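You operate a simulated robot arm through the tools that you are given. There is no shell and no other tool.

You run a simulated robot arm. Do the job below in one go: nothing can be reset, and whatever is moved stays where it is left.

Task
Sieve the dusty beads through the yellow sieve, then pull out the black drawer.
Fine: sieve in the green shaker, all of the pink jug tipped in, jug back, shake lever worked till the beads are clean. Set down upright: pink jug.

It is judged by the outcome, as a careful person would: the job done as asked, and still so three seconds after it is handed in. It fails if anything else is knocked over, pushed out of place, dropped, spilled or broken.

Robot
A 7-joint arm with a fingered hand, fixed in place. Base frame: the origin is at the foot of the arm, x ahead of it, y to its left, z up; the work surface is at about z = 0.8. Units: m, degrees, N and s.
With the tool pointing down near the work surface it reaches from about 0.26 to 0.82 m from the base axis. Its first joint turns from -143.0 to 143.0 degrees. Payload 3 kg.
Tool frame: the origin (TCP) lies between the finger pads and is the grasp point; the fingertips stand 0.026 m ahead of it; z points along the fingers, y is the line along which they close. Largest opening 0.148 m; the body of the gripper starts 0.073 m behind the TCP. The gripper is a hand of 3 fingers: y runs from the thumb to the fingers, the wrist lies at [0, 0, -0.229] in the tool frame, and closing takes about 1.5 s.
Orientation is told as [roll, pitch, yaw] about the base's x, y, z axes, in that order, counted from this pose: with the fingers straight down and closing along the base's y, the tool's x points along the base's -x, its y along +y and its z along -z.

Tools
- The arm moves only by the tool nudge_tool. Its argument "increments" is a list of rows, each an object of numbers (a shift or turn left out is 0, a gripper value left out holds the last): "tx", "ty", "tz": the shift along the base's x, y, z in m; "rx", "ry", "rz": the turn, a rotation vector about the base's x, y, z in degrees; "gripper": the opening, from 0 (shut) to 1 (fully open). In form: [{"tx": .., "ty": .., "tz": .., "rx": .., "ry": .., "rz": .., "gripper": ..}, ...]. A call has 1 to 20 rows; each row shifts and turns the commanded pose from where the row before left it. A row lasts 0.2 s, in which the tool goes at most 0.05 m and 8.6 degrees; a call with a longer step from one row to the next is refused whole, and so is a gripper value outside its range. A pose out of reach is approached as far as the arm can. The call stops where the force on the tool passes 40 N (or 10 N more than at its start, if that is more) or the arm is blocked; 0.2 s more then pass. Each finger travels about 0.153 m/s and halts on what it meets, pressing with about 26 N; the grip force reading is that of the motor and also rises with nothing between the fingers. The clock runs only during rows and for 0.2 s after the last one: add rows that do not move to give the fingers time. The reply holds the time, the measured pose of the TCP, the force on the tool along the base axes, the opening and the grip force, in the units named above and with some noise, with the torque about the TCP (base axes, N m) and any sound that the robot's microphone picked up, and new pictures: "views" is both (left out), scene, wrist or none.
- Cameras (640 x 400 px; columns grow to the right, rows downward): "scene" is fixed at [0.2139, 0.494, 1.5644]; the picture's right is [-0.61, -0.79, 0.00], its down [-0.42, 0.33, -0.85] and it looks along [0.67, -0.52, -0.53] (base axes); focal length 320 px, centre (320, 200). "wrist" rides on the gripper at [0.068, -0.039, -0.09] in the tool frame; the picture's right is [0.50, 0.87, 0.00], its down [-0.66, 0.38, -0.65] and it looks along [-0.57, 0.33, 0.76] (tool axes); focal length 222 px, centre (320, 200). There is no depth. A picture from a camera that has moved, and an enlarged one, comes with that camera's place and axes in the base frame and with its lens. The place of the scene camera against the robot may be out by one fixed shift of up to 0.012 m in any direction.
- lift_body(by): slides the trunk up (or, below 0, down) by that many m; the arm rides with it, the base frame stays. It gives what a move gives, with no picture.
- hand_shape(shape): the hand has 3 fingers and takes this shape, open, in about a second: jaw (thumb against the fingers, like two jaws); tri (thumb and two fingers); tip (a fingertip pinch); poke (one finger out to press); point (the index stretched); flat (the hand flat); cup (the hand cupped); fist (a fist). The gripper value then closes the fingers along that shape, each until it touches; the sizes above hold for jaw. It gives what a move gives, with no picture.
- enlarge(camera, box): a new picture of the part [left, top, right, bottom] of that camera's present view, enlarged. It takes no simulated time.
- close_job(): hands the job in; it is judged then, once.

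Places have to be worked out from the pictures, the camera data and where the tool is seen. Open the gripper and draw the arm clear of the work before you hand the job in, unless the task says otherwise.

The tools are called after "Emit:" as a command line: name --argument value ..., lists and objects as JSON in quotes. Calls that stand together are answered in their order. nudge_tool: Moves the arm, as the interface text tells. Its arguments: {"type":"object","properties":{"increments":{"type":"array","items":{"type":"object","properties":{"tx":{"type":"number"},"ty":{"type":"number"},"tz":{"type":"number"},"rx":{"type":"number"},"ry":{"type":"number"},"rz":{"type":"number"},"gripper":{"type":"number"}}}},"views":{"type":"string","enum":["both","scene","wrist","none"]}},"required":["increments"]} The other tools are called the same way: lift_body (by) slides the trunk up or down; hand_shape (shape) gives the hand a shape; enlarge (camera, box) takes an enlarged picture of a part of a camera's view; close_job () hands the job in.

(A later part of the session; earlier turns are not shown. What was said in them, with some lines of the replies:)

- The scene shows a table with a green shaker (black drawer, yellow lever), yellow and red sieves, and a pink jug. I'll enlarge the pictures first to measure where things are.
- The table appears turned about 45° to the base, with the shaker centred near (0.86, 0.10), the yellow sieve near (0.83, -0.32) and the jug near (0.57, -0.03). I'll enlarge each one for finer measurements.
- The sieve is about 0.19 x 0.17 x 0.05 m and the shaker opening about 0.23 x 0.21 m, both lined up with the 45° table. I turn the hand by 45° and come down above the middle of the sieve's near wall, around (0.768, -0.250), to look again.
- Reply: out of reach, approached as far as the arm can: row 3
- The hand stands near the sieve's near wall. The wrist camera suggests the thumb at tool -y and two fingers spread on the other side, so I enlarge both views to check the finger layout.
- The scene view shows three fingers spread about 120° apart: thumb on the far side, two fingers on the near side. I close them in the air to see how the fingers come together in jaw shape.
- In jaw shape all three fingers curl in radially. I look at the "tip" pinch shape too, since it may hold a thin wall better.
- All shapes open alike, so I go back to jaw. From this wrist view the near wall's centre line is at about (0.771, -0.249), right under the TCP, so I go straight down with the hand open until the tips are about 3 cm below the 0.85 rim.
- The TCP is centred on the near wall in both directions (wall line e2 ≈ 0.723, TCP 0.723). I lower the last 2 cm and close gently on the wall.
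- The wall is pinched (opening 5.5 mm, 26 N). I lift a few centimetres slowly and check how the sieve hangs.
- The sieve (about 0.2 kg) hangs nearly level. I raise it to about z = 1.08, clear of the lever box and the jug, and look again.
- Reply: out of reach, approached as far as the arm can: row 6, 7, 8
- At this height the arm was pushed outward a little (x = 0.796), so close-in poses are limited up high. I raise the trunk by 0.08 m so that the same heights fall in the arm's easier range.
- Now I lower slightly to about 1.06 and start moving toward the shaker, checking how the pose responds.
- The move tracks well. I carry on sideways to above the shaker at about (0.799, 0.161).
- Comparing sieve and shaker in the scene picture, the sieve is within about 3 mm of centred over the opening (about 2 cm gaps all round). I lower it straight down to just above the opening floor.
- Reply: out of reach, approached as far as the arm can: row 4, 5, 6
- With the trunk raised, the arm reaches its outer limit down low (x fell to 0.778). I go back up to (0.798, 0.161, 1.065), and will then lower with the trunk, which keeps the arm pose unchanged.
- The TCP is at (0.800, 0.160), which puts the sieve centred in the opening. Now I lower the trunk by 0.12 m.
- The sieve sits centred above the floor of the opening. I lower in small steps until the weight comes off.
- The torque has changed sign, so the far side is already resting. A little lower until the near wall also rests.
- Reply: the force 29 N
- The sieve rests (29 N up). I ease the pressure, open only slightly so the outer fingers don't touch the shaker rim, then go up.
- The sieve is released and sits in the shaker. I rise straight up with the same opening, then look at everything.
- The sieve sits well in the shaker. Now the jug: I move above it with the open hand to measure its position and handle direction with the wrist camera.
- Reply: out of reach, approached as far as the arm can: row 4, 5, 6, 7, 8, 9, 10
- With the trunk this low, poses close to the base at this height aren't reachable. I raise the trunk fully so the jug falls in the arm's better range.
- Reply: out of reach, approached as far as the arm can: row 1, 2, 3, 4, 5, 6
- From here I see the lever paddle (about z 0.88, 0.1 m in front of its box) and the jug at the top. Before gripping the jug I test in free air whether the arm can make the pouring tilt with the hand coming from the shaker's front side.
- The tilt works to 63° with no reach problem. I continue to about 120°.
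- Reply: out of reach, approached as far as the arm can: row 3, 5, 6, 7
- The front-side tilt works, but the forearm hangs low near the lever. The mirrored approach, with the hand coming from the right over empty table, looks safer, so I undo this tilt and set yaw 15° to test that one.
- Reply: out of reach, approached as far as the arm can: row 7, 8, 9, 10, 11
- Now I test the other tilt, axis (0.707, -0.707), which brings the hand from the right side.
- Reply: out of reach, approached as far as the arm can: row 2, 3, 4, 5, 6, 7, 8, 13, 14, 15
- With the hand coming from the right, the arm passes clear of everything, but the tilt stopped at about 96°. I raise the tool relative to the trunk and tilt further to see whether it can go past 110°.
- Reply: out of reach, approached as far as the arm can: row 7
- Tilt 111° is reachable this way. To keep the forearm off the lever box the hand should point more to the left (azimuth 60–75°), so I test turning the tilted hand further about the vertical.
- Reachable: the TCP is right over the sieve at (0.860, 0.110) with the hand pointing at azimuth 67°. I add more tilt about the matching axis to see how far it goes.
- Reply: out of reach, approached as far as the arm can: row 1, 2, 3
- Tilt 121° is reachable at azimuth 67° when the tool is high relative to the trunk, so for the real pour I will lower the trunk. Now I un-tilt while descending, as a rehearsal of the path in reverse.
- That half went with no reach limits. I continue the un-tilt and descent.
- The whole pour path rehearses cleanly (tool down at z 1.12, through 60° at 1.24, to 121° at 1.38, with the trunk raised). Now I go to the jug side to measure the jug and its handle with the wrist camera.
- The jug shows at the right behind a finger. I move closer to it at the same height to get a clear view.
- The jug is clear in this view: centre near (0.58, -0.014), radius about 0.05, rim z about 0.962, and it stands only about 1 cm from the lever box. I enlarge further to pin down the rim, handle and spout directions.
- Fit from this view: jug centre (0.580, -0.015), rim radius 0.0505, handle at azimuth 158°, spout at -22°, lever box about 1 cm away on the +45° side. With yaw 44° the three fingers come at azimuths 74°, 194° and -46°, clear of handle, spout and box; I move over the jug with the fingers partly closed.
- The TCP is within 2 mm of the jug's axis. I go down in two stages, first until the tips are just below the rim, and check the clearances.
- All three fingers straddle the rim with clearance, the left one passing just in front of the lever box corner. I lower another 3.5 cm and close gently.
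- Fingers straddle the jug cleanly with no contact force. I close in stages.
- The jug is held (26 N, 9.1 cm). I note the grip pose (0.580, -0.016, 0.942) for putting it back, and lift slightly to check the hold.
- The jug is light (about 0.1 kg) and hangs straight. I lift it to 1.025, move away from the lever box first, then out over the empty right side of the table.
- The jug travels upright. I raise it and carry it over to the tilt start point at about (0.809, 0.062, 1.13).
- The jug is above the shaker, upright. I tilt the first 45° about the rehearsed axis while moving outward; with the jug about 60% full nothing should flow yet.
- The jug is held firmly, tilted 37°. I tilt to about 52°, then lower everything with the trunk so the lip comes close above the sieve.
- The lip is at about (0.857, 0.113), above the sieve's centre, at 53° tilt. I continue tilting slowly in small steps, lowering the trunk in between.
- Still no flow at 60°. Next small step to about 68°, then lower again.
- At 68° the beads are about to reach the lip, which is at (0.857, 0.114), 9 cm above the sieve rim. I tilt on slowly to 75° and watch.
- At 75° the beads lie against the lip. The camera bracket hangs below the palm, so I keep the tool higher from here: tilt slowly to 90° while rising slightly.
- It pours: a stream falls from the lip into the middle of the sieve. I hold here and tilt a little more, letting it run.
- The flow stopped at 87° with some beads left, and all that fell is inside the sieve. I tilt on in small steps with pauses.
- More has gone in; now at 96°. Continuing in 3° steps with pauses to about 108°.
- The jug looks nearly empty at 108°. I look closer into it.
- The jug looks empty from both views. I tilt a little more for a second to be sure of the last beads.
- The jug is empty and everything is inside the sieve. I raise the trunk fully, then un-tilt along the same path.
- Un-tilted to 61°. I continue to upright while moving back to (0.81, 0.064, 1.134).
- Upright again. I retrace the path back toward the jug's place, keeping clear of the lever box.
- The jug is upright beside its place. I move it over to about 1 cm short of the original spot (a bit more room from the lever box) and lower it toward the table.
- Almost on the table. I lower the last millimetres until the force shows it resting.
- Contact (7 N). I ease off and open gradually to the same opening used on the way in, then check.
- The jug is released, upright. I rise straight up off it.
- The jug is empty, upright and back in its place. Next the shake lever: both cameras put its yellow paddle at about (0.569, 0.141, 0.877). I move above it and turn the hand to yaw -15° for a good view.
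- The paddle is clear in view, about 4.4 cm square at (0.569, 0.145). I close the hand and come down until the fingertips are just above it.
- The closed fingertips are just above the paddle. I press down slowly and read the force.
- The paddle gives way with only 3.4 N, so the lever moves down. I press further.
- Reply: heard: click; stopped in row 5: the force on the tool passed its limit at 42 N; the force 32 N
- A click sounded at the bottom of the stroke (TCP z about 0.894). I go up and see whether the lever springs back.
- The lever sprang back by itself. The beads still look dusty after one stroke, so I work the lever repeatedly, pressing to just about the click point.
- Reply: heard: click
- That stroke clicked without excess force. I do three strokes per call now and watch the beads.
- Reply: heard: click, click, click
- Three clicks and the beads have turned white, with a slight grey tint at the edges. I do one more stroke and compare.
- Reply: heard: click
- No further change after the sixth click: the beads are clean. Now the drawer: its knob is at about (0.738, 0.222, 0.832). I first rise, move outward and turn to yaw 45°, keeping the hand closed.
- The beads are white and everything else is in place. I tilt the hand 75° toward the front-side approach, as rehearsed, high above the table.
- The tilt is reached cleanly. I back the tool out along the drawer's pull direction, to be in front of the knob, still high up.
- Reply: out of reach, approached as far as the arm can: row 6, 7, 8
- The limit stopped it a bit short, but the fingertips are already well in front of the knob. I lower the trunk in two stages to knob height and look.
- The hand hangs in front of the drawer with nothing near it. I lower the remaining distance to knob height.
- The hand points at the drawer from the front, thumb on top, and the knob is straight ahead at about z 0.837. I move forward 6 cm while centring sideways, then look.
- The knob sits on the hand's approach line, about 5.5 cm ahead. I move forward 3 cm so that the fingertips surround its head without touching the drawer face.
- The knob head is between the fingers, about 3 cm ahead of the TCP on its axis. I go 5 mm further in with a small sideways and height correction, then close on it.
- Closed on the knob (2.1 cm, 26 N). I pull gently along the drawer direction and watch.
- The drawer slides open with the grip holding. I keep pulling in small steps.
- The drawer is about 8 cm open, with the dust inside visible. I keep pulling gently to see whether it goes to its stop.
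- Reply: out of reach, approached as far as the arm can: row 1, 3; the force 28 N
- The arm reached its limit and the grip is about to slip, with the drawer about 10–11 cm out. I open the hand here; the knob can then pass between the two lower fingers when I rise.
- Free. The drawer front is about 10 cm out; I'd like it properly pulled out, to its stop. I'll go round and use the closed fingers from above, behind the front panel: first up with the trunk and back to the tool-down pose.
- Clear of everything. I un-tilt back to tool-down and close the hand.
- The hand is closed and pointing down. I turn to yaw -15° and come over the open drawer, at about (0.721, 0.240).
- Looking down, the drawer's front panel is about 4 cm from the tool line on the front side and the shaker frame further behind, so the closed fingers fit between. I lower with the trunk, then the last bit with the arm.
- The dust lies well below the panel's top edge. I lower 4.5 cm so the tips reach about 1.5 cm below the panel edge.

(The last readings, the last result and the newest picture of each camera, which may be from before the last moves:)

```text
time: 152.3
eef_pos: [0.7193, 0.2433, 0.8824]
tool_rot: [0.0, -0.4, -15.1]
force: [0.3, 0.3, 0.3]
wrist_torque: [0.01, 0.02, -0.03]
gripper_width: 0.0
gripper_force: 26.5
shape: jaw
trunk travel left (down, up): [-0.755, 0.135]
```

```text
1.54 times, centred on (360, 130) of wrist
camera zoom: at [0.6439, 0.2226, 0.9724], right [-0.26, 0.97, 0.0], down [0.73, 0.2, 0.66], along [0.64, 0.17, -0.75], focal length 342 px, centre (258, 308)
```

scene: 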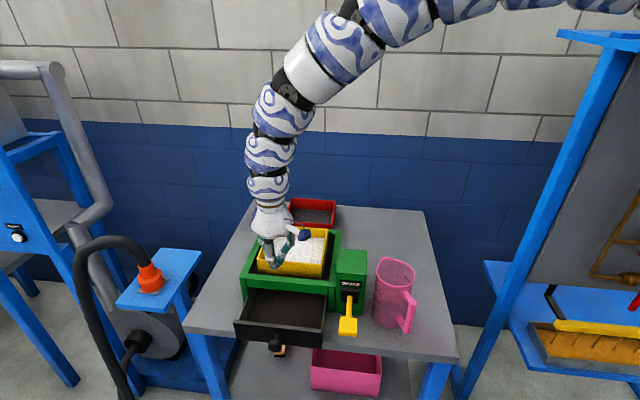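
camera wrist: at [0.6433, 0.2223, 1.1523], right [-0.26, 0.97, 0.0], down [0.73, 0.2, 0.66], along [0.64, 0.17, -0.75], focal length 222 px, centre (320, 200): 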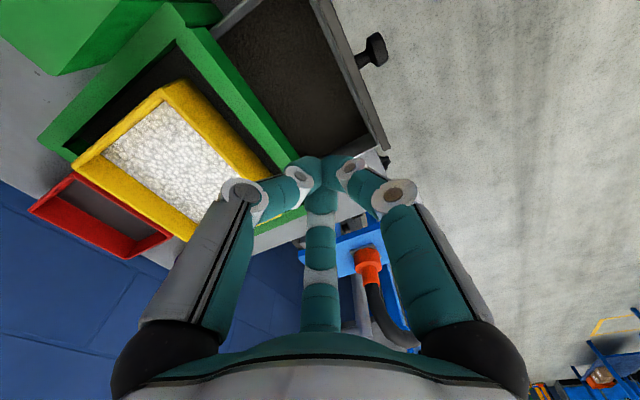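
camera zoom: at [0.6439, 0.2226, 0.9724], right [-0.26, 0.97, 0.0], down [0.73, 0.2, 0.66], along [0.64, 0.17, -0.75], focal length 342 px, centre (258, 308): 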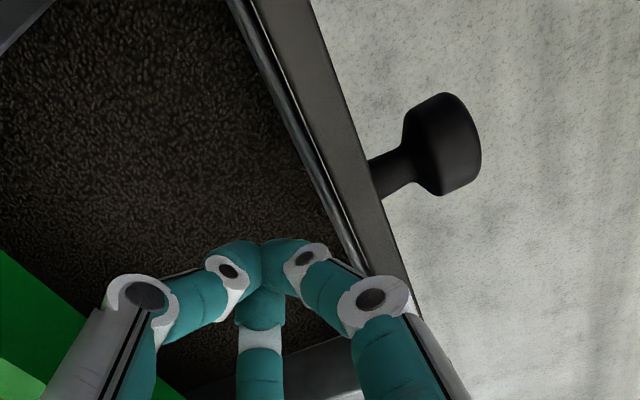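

The fingertips are inside, just behind the panel, with no contact. I move toward the front gently so they pull the panel out.

Emit:
nudge_tool --increments '[{"tx": -0.006, "ty": 0.006}, {"tx": -0.006, "ty": 0.006}, {"tx": -0.006, "ty": 0.006}, {"tx": -0.006, "ty": 0.006}, {"tx": -0.006, "ty": 0.006}, {}]' --views "none"

Emit:
enlarge --camera "scene" --box '[220, 220, 370, 370]'

```text
time: 153.8
eef_pos: [0.6878, 0.2714, 0.8827]
tool_rot: [0.0, -0.4, -15.0]
force: [0.9, -0.5, -0.3]
wrist_torque: [0.03, 0.04, -0.01]
gripper_width: 0.0
gripper_force: 26.2
shape: jaw
trunk travel left (down, up): [-0.755, 0.135]
```

```text
2.67 times, centred on (295, 295) of scene
camera zoom: at [0.2139, 0.494, 1.5644], right [-0.61, -0.79, 0.0], down [-0.42, 0.33, -0.85], along [0.67, -0.52, -0.53], focal length 854 px, centre (387, -53)
```

zoom: 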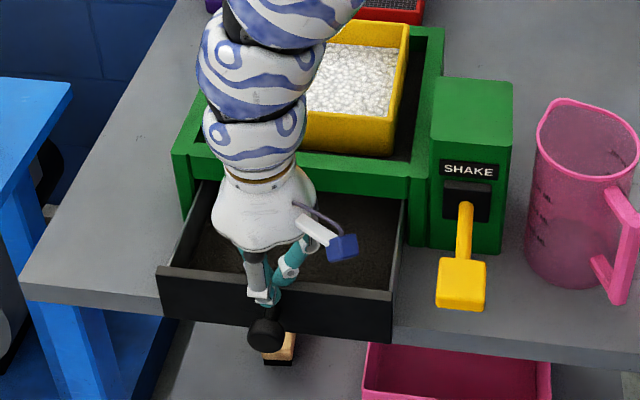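

No contact force and the drawer didn't move, so the tips may be passing over the panel's edge. I look from the wrist camera.

Emit:
enlarge --camera "wrist" --box '[160, 0, 560, 260]'

Emit:
enlarge --camera "scene" --box '[250, 300, 330, 360]'

```text
1.54 times, centred on (360, 130) of wrist
camera zoom: at [0.613, 0.2521, 0.9726], right [-0.26, 0.97, 0.0], down [0.73, 0.2, 0.66], along [0.64, 0.17, -0.75], focal length 342 px, centre (258, 308)
```

zoom: 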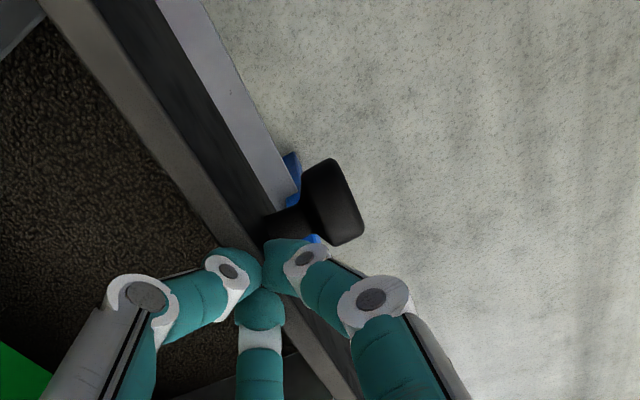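

```text
6.67 times, centred on (290, 330) of scene
camera zoom: at [0.2139, 0.494, 1.5644], right [-0.61, -0.79, 0.0], down [-0.42, 0.33, -0.85], along [0.67, -0.52, -0.53], focal length 2135 px, centre (520, -667)
```

zoom: 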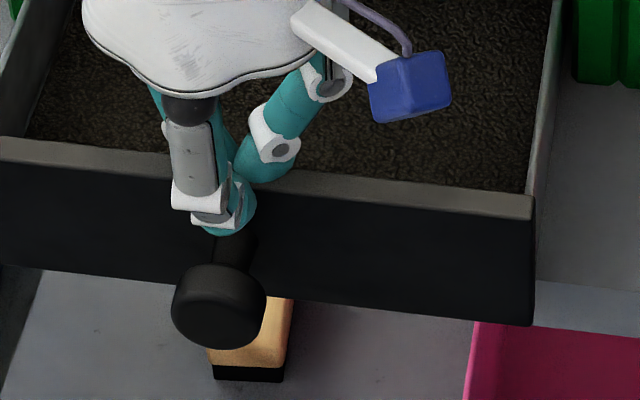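

The fingertips are indeed just above the panel edge. I go back inside the drawer, 2 cm lower, and try again.

Emit:
nudge_tool --increments '[{"tz": 0.01}, {"tx": 0.0105, "ty": -0.0095}, {"tx": 0.0105, "ty": -0.0095}, {"tx": 0.0105, "ty": -0.0095}, {"tz": -0.015}, {"tz": -0.015}, {}]' --views "none"

Emit:
enlarge --camera "scene" --box '[240, 270, 340, 350]'

Emit:
enlarge --camera "wrist" --box '[160, 0, 560, 260]'

```text
time: 155.3
eef_pos: [0.7198, 0.2457, 0.8637]
tool_rot: [0.0, -0.4, -15.0]
force: [-0.1, -0.6, -1.0]
wrist_torque: [0.0, -0.01, 0.0]
gripper_width: 0.0002
gripper_force: 26.2
shape: jaw
trunk travel left (down, up): [-0.755, 0.135]
```

```text
5.00 times, centred on (290, 310) of scene
camera zoom: at [0.2139, 0.494, 1.5644], right [-0.61, -0.79, 0.0], down [-0.42, 0.33, -0.85], along [0.67, -0.52, -0.53], focal length 1601 px, centre (470, -350)
```

zoom: 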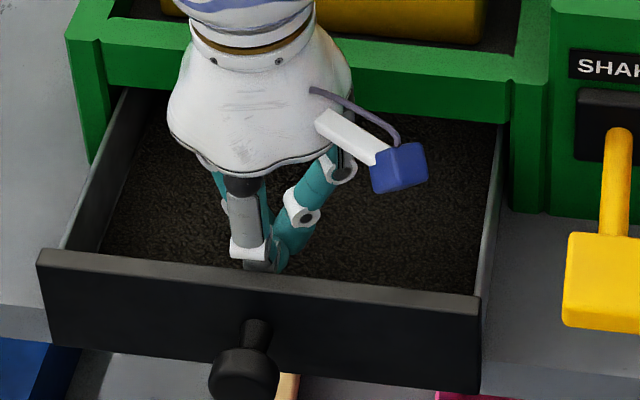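

```text
1.54 times, centred on (360, 130) of wrist
camera zoom: at [0.6441, 0.2243, 0.9529], right [-0.26, 0.97, 0.0], down [0.73, 0.2, 0.66], along [0.64, 0.17, -0.75], focal length 342 px, centre (258, 308)
```

zoom: 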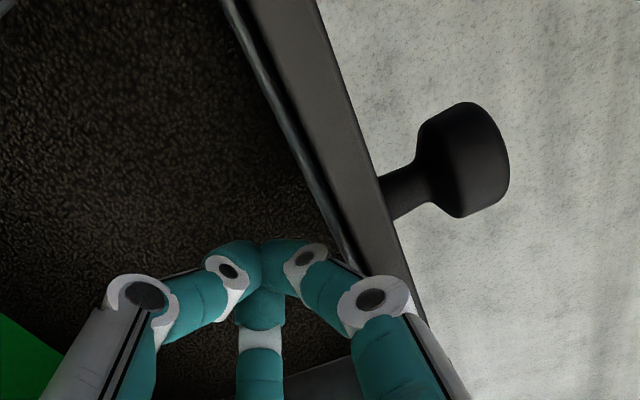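

Now the fingertips go below the panel's top edge. I pull toward the front again.

Emit:
nudge_tool --increments '[{"tx": -0.006, "ty": 0.006}, {"tx": -0.006, "ty": 0.006}, {"tx": -0.006, "ty": 0.006}, {"tx": -0.006, "ty": 0.006}, {"tx": -0.006, "ty": 0.006}, {}]' --views "none"

Emit:
enlarge --camera "scene" --box '[220, 250, 360, 370]'

```text
time: 156.8
eef_pos: [0.6915, 0.2749, 0.8627]
tool_rot: [0.0, -0.3, -14.9]
force: [-0.1, 0.0, 1.1]
wrist_torque: [0.05, 0.04, 0.0]
gripper_width: 0.0002
gripper_force: 25.8
shape: jaw
trunk travel left (down, up): [-0.755, 0.135]
```

```text
3.33 times, centred on (290, 310) of scene
camera zoom: at [0.2139, 0.494, 1.5644], right [-0.61, -0.79, 0.0], down [-0.42, 0.33, -0.85], along [0.67, -0.52, -0.53], focal length 1067 px, centre (420, -167)
```

zoom: 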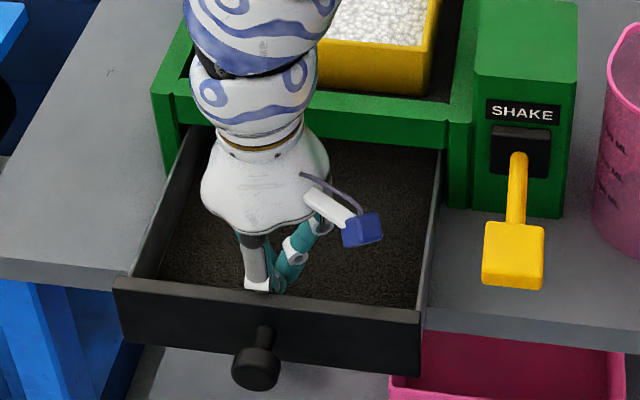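

The drawer follows (about 13 cm out now). I continue in small steps, watching for its stop.

Emit:
nudge_tool --increments '[{"tx": -0.005, "ty": 0.005}, {"tx": -0.005, "ty": 0.005}, {"tx": -0.005, "ty": 0.005}, {"tx": -0.005, "ty": 0.005}, {}]' --views "none"

Emit:
enlarge --camera "scene" --box '[220, 250, 360, 370]'

```text
time: 157.9
eef_pos: [0.6722, 0.2945, 0.8627]
tool_rot: [0.0, -0.4, -15.1]
force: [3.8, -4.0, 1.6]
wrist_torque: [-0.02, -0.01, -0.01]
gripper_width: 0.0001
gripper_force: 26.1
shape: jaw
trunk travel left (down, up): [-0.755, 0.135]
```

```text
3.33 times, centred on (290, 310) of scene
camera zoom: at [0.2139, 0.494, 1.5644], right [-0.61, -0.79, 0.0], down [-0.42, 0.33, -0.85], along [0.67, -0.52, -0.53], focal length 1067 px, centre (420, -167)
```

zoom: 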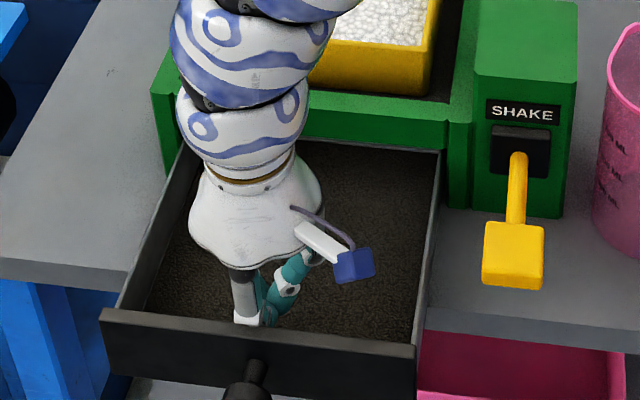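

The pull force is a steady 5 N. One more short pull to see whether it comes to its stop.

Emit:
nudge_tool --increments '[{"tx": -0.004, "ty": 0.004}, {"tx": -0.004, "ty": 0.004}, {"tx": -0.003, "ty": 0.003}, {}]' --views "none"

Emit:
enlarge --camera "scene" --box '[220, 250, 360, 370]'

Emit:
enlarge --camera "wrist" --box '[0, 0, 640, 400]'

```text
time: 158.9
eef_pos: [0.6567, 0.3052, 0.8615]
tool_rot: [0.0, -0.1, -14.9]
force: [0.5, -6.6, -0.7]
wrist_torque: [-0.07, -0.01, 0.02]
gripper_width: 0.0001
gripper_force: 25.3
shape: jaw
trunk travel left (down, up): [-0.755, 0.135]
```

```text
3.33 times, centred on (290, 310) of scene
camera zoom: at [0.2139, 0.494, 1.5644], right [-0.61, -0.79, 0.0], down [-0.42, 0.33, -0.85], along [0.67, -0.52, -0.53], focal length 1067 px, centre (420, -167)
```

zoom: 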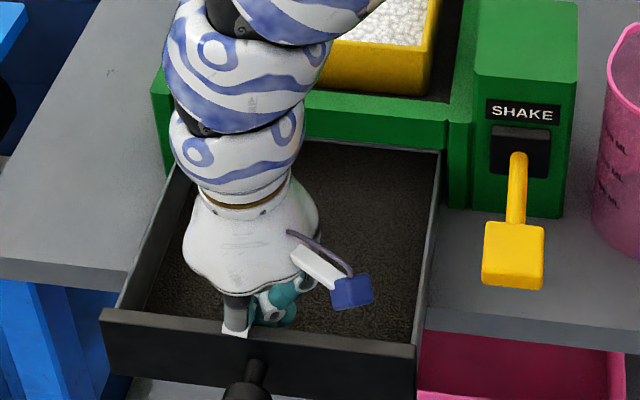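

```text
1.00 times, centred on (320, 200) of wrist (not enlarged: the box is as wide or as high as the picture)
camera zoom: at [0.5821, 0.2845, 0.9509], right [-0.26, 0.97, 0.0], down [0.73, 0.2, 0.65], along [0.63, 0.17, -0.76], focal length 222 px, centre (320, 200)
```

zoom: 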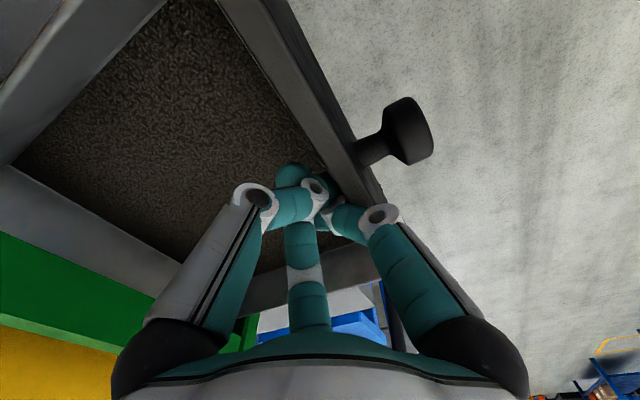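

This time the drawer stayed put while a finger was pressed back: it is at its stop, about 16 cm out, with its back wall in view. I relieve the contact and rise straight out.

Emit:
nudge_tool --increments '[{"tx": 0.006, "ty": -0.006}, {"tx": 0.006, "ty": -0.006}, {}, {"tz": 0.02}, {"tz": 0.025}, {"tz": 0.03}, {}]' --views "none"

Emit:
lift_body --by 0.135

Emit:
enlarge --camera "scene" --box '[0, 0, 640, 400]'

```text
time: 160.6
eef_pos: [0.6717, 0.2925, 0.9396]
tool_rot: [0.0, -0.3, -15.1]
force: [-0.7, -0.6, 0.1]
wrist_torque: [-0.02, 0.0, 0.05]
gripper_width: 0.0
gripper_force: 26.4
shape: jaw
trunk travel left (down, up): [-0.755, 0.135]
```

```text
time: 162.2
eef_pos: [0.6711, 0.2936, 1.0739]
tool_rot: [-0.1, -0.4, -15.0]
force: [0.3, 0.2, -0.4]
wrist_torque: [0.01, -0.03, 0.0]
gripper_width: 0.0
gripper_force: 26.5
shape: jaw
trunk travel left (down, up): [-0.89, 0.0]
```

```text
1.00 times, centred on (320, 200) of scene (not enlarged: the box is as wide or as high as the picture)
camera zoom: at [0.2139, 0.494, 1.5644], right [-0.61, -0.79, 0.0], down [-0.42, 0.33, -0.85], along [0.67, -0.52, -0.53], focal length 320 px, centre (320, 200)
```

zoom: 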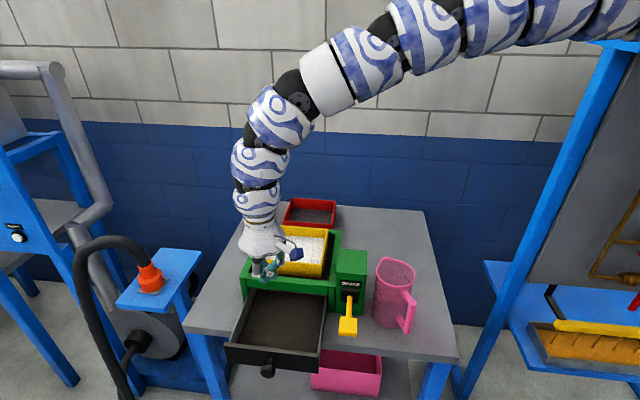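

The drawer is out; jug, sieves and the rest stand where they should. I draw the arm up and away over the right rear, opening the hand at the end.

Emit:
nudge_tool --increments '[{"tx": 0.0248, "ty": -0.0268, "tz": 0.0252}, {"tx": 0.0248, "ty": -0.0268, "tz": 0.0252}, {"tx": 0.0248, "ty": -0.0268, "tz": 0.0252}, {"tx": 0.0248, "ty": -0.0268, "tz": 0.0252}, {"tx": 0.0248, "ty": -0.0268, "tz": 0.0252}, {"tx": 0.004, "ty": -0.04, "tz": 0.004}, {"tx": 0.004, "ty": -0.04, "tz": 0.004}, {"tx": 0.004, "ty": -0.04, "tz": 0.004}, {"tx": 0.004, "ty": -0.04, "tz": 0.004}, {"tx": 0.004, "ty": -0.04, "tz": 0.004}, {"tx": 0.004, "ty": -0.04, "tz": 0.004}, {"tx": 0.004, "ty": -0.04, "tz": 0.004}, {"tx": 0.004, "ty": -0.04, "tz": 0.004}, {"tx": 0.004, "ty": -0.04, "tz": 0.004}, {"tx": 0.004, "ty": -0.04, "tz": 0.004}, {"tx": 0.004, "ty": -0.04, "tz": 0.004}, {"tx": 0.004, "ty": -0.04, "tz": 0.004, "gripper": 1.0}, {}, {}]' --views "both"

Emit:
enlarge --camera "scene" --box '[210, 190, 450, 385]'

```text
time: 166.2
eef_pos: [0.8459, -0.3217, 1.2477]
tool_rot: [0.0, -0.3, -15.1]
force: [-0.4, 0.6, 0.7]
wrist_torque: [0.01, -0.01, 0.01]
gripper_width: 0.1481
gripper_force: 0.1
shape: jaw
out of reach, approached as far as the arm can: row 13
trunk travel left (down, up): [-0.89, 0.0]
camera wrist: at [0.7707, -0.3422, 1.3366], right [-0.26, 0.97, 0.0], down [0.73, 0.2, 0.66], along [0.64, 0.17, -0.75], focal length 222 px, centre (320, 200)
```

scene: 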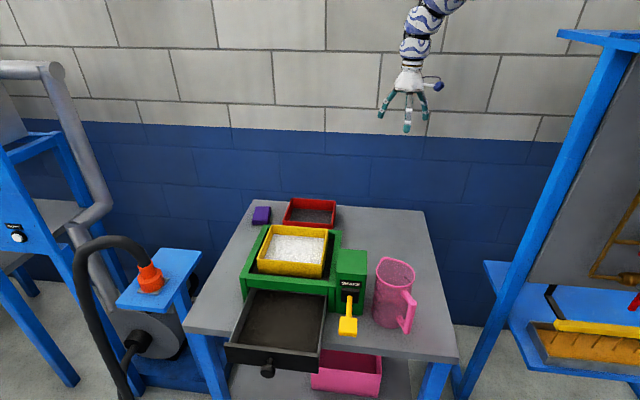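
wrist: 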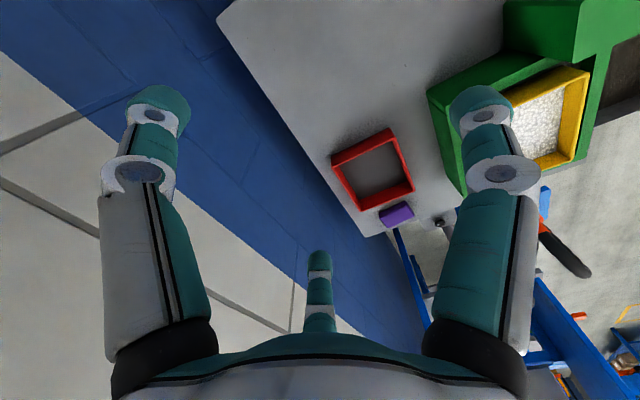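

```text
2.05 times, centred on (330, 288) of scene
camera zoom: at [0.2139, 0.494, 1.5644], right [-0.61, -0.79, 0.0], down [-0.42, 0.33, -0.85], along [0.67, -0.52, -0.53], focal length 657 px, centre (300, 20)
```

zoom: 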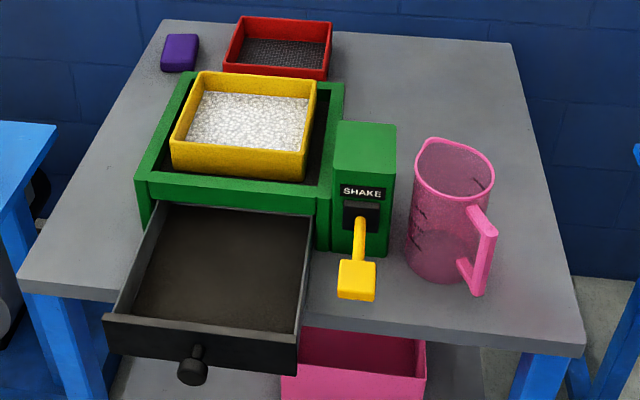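

All steps are done: the yellow sieve is in the shaker with white, clean beads, and the empty pink jug stands upright back in its place. The lever is at rest, the drawer is pulled out to its stop, and nothing else has moved. The hand is open and clear, so I hand the job in.

Emit:
close_job

```text
The job is handed in.
```

The job is finished and handed in; no result has come back yet.

- **Sieve:** the yellow sieve sits in the green shaker.
- **Jug:** all of the pink jug was poured into the sieve. The empty jug is standing upright, about 8 mm from where it started.
- **Shaking:** I worked the lever six strokes. The beads turned white by the fifth, and the sixth changed nothing.
- **Drawer:** the black drawer is pulled out to its stop, about 16 cm. My first grip on the knob slipped at about 10 cm, so I finished the pull with the fingers behind the front panel.

In the last pictures nothing else had moved or spilled. The hand was open and the arm clear of the table before I handed in.
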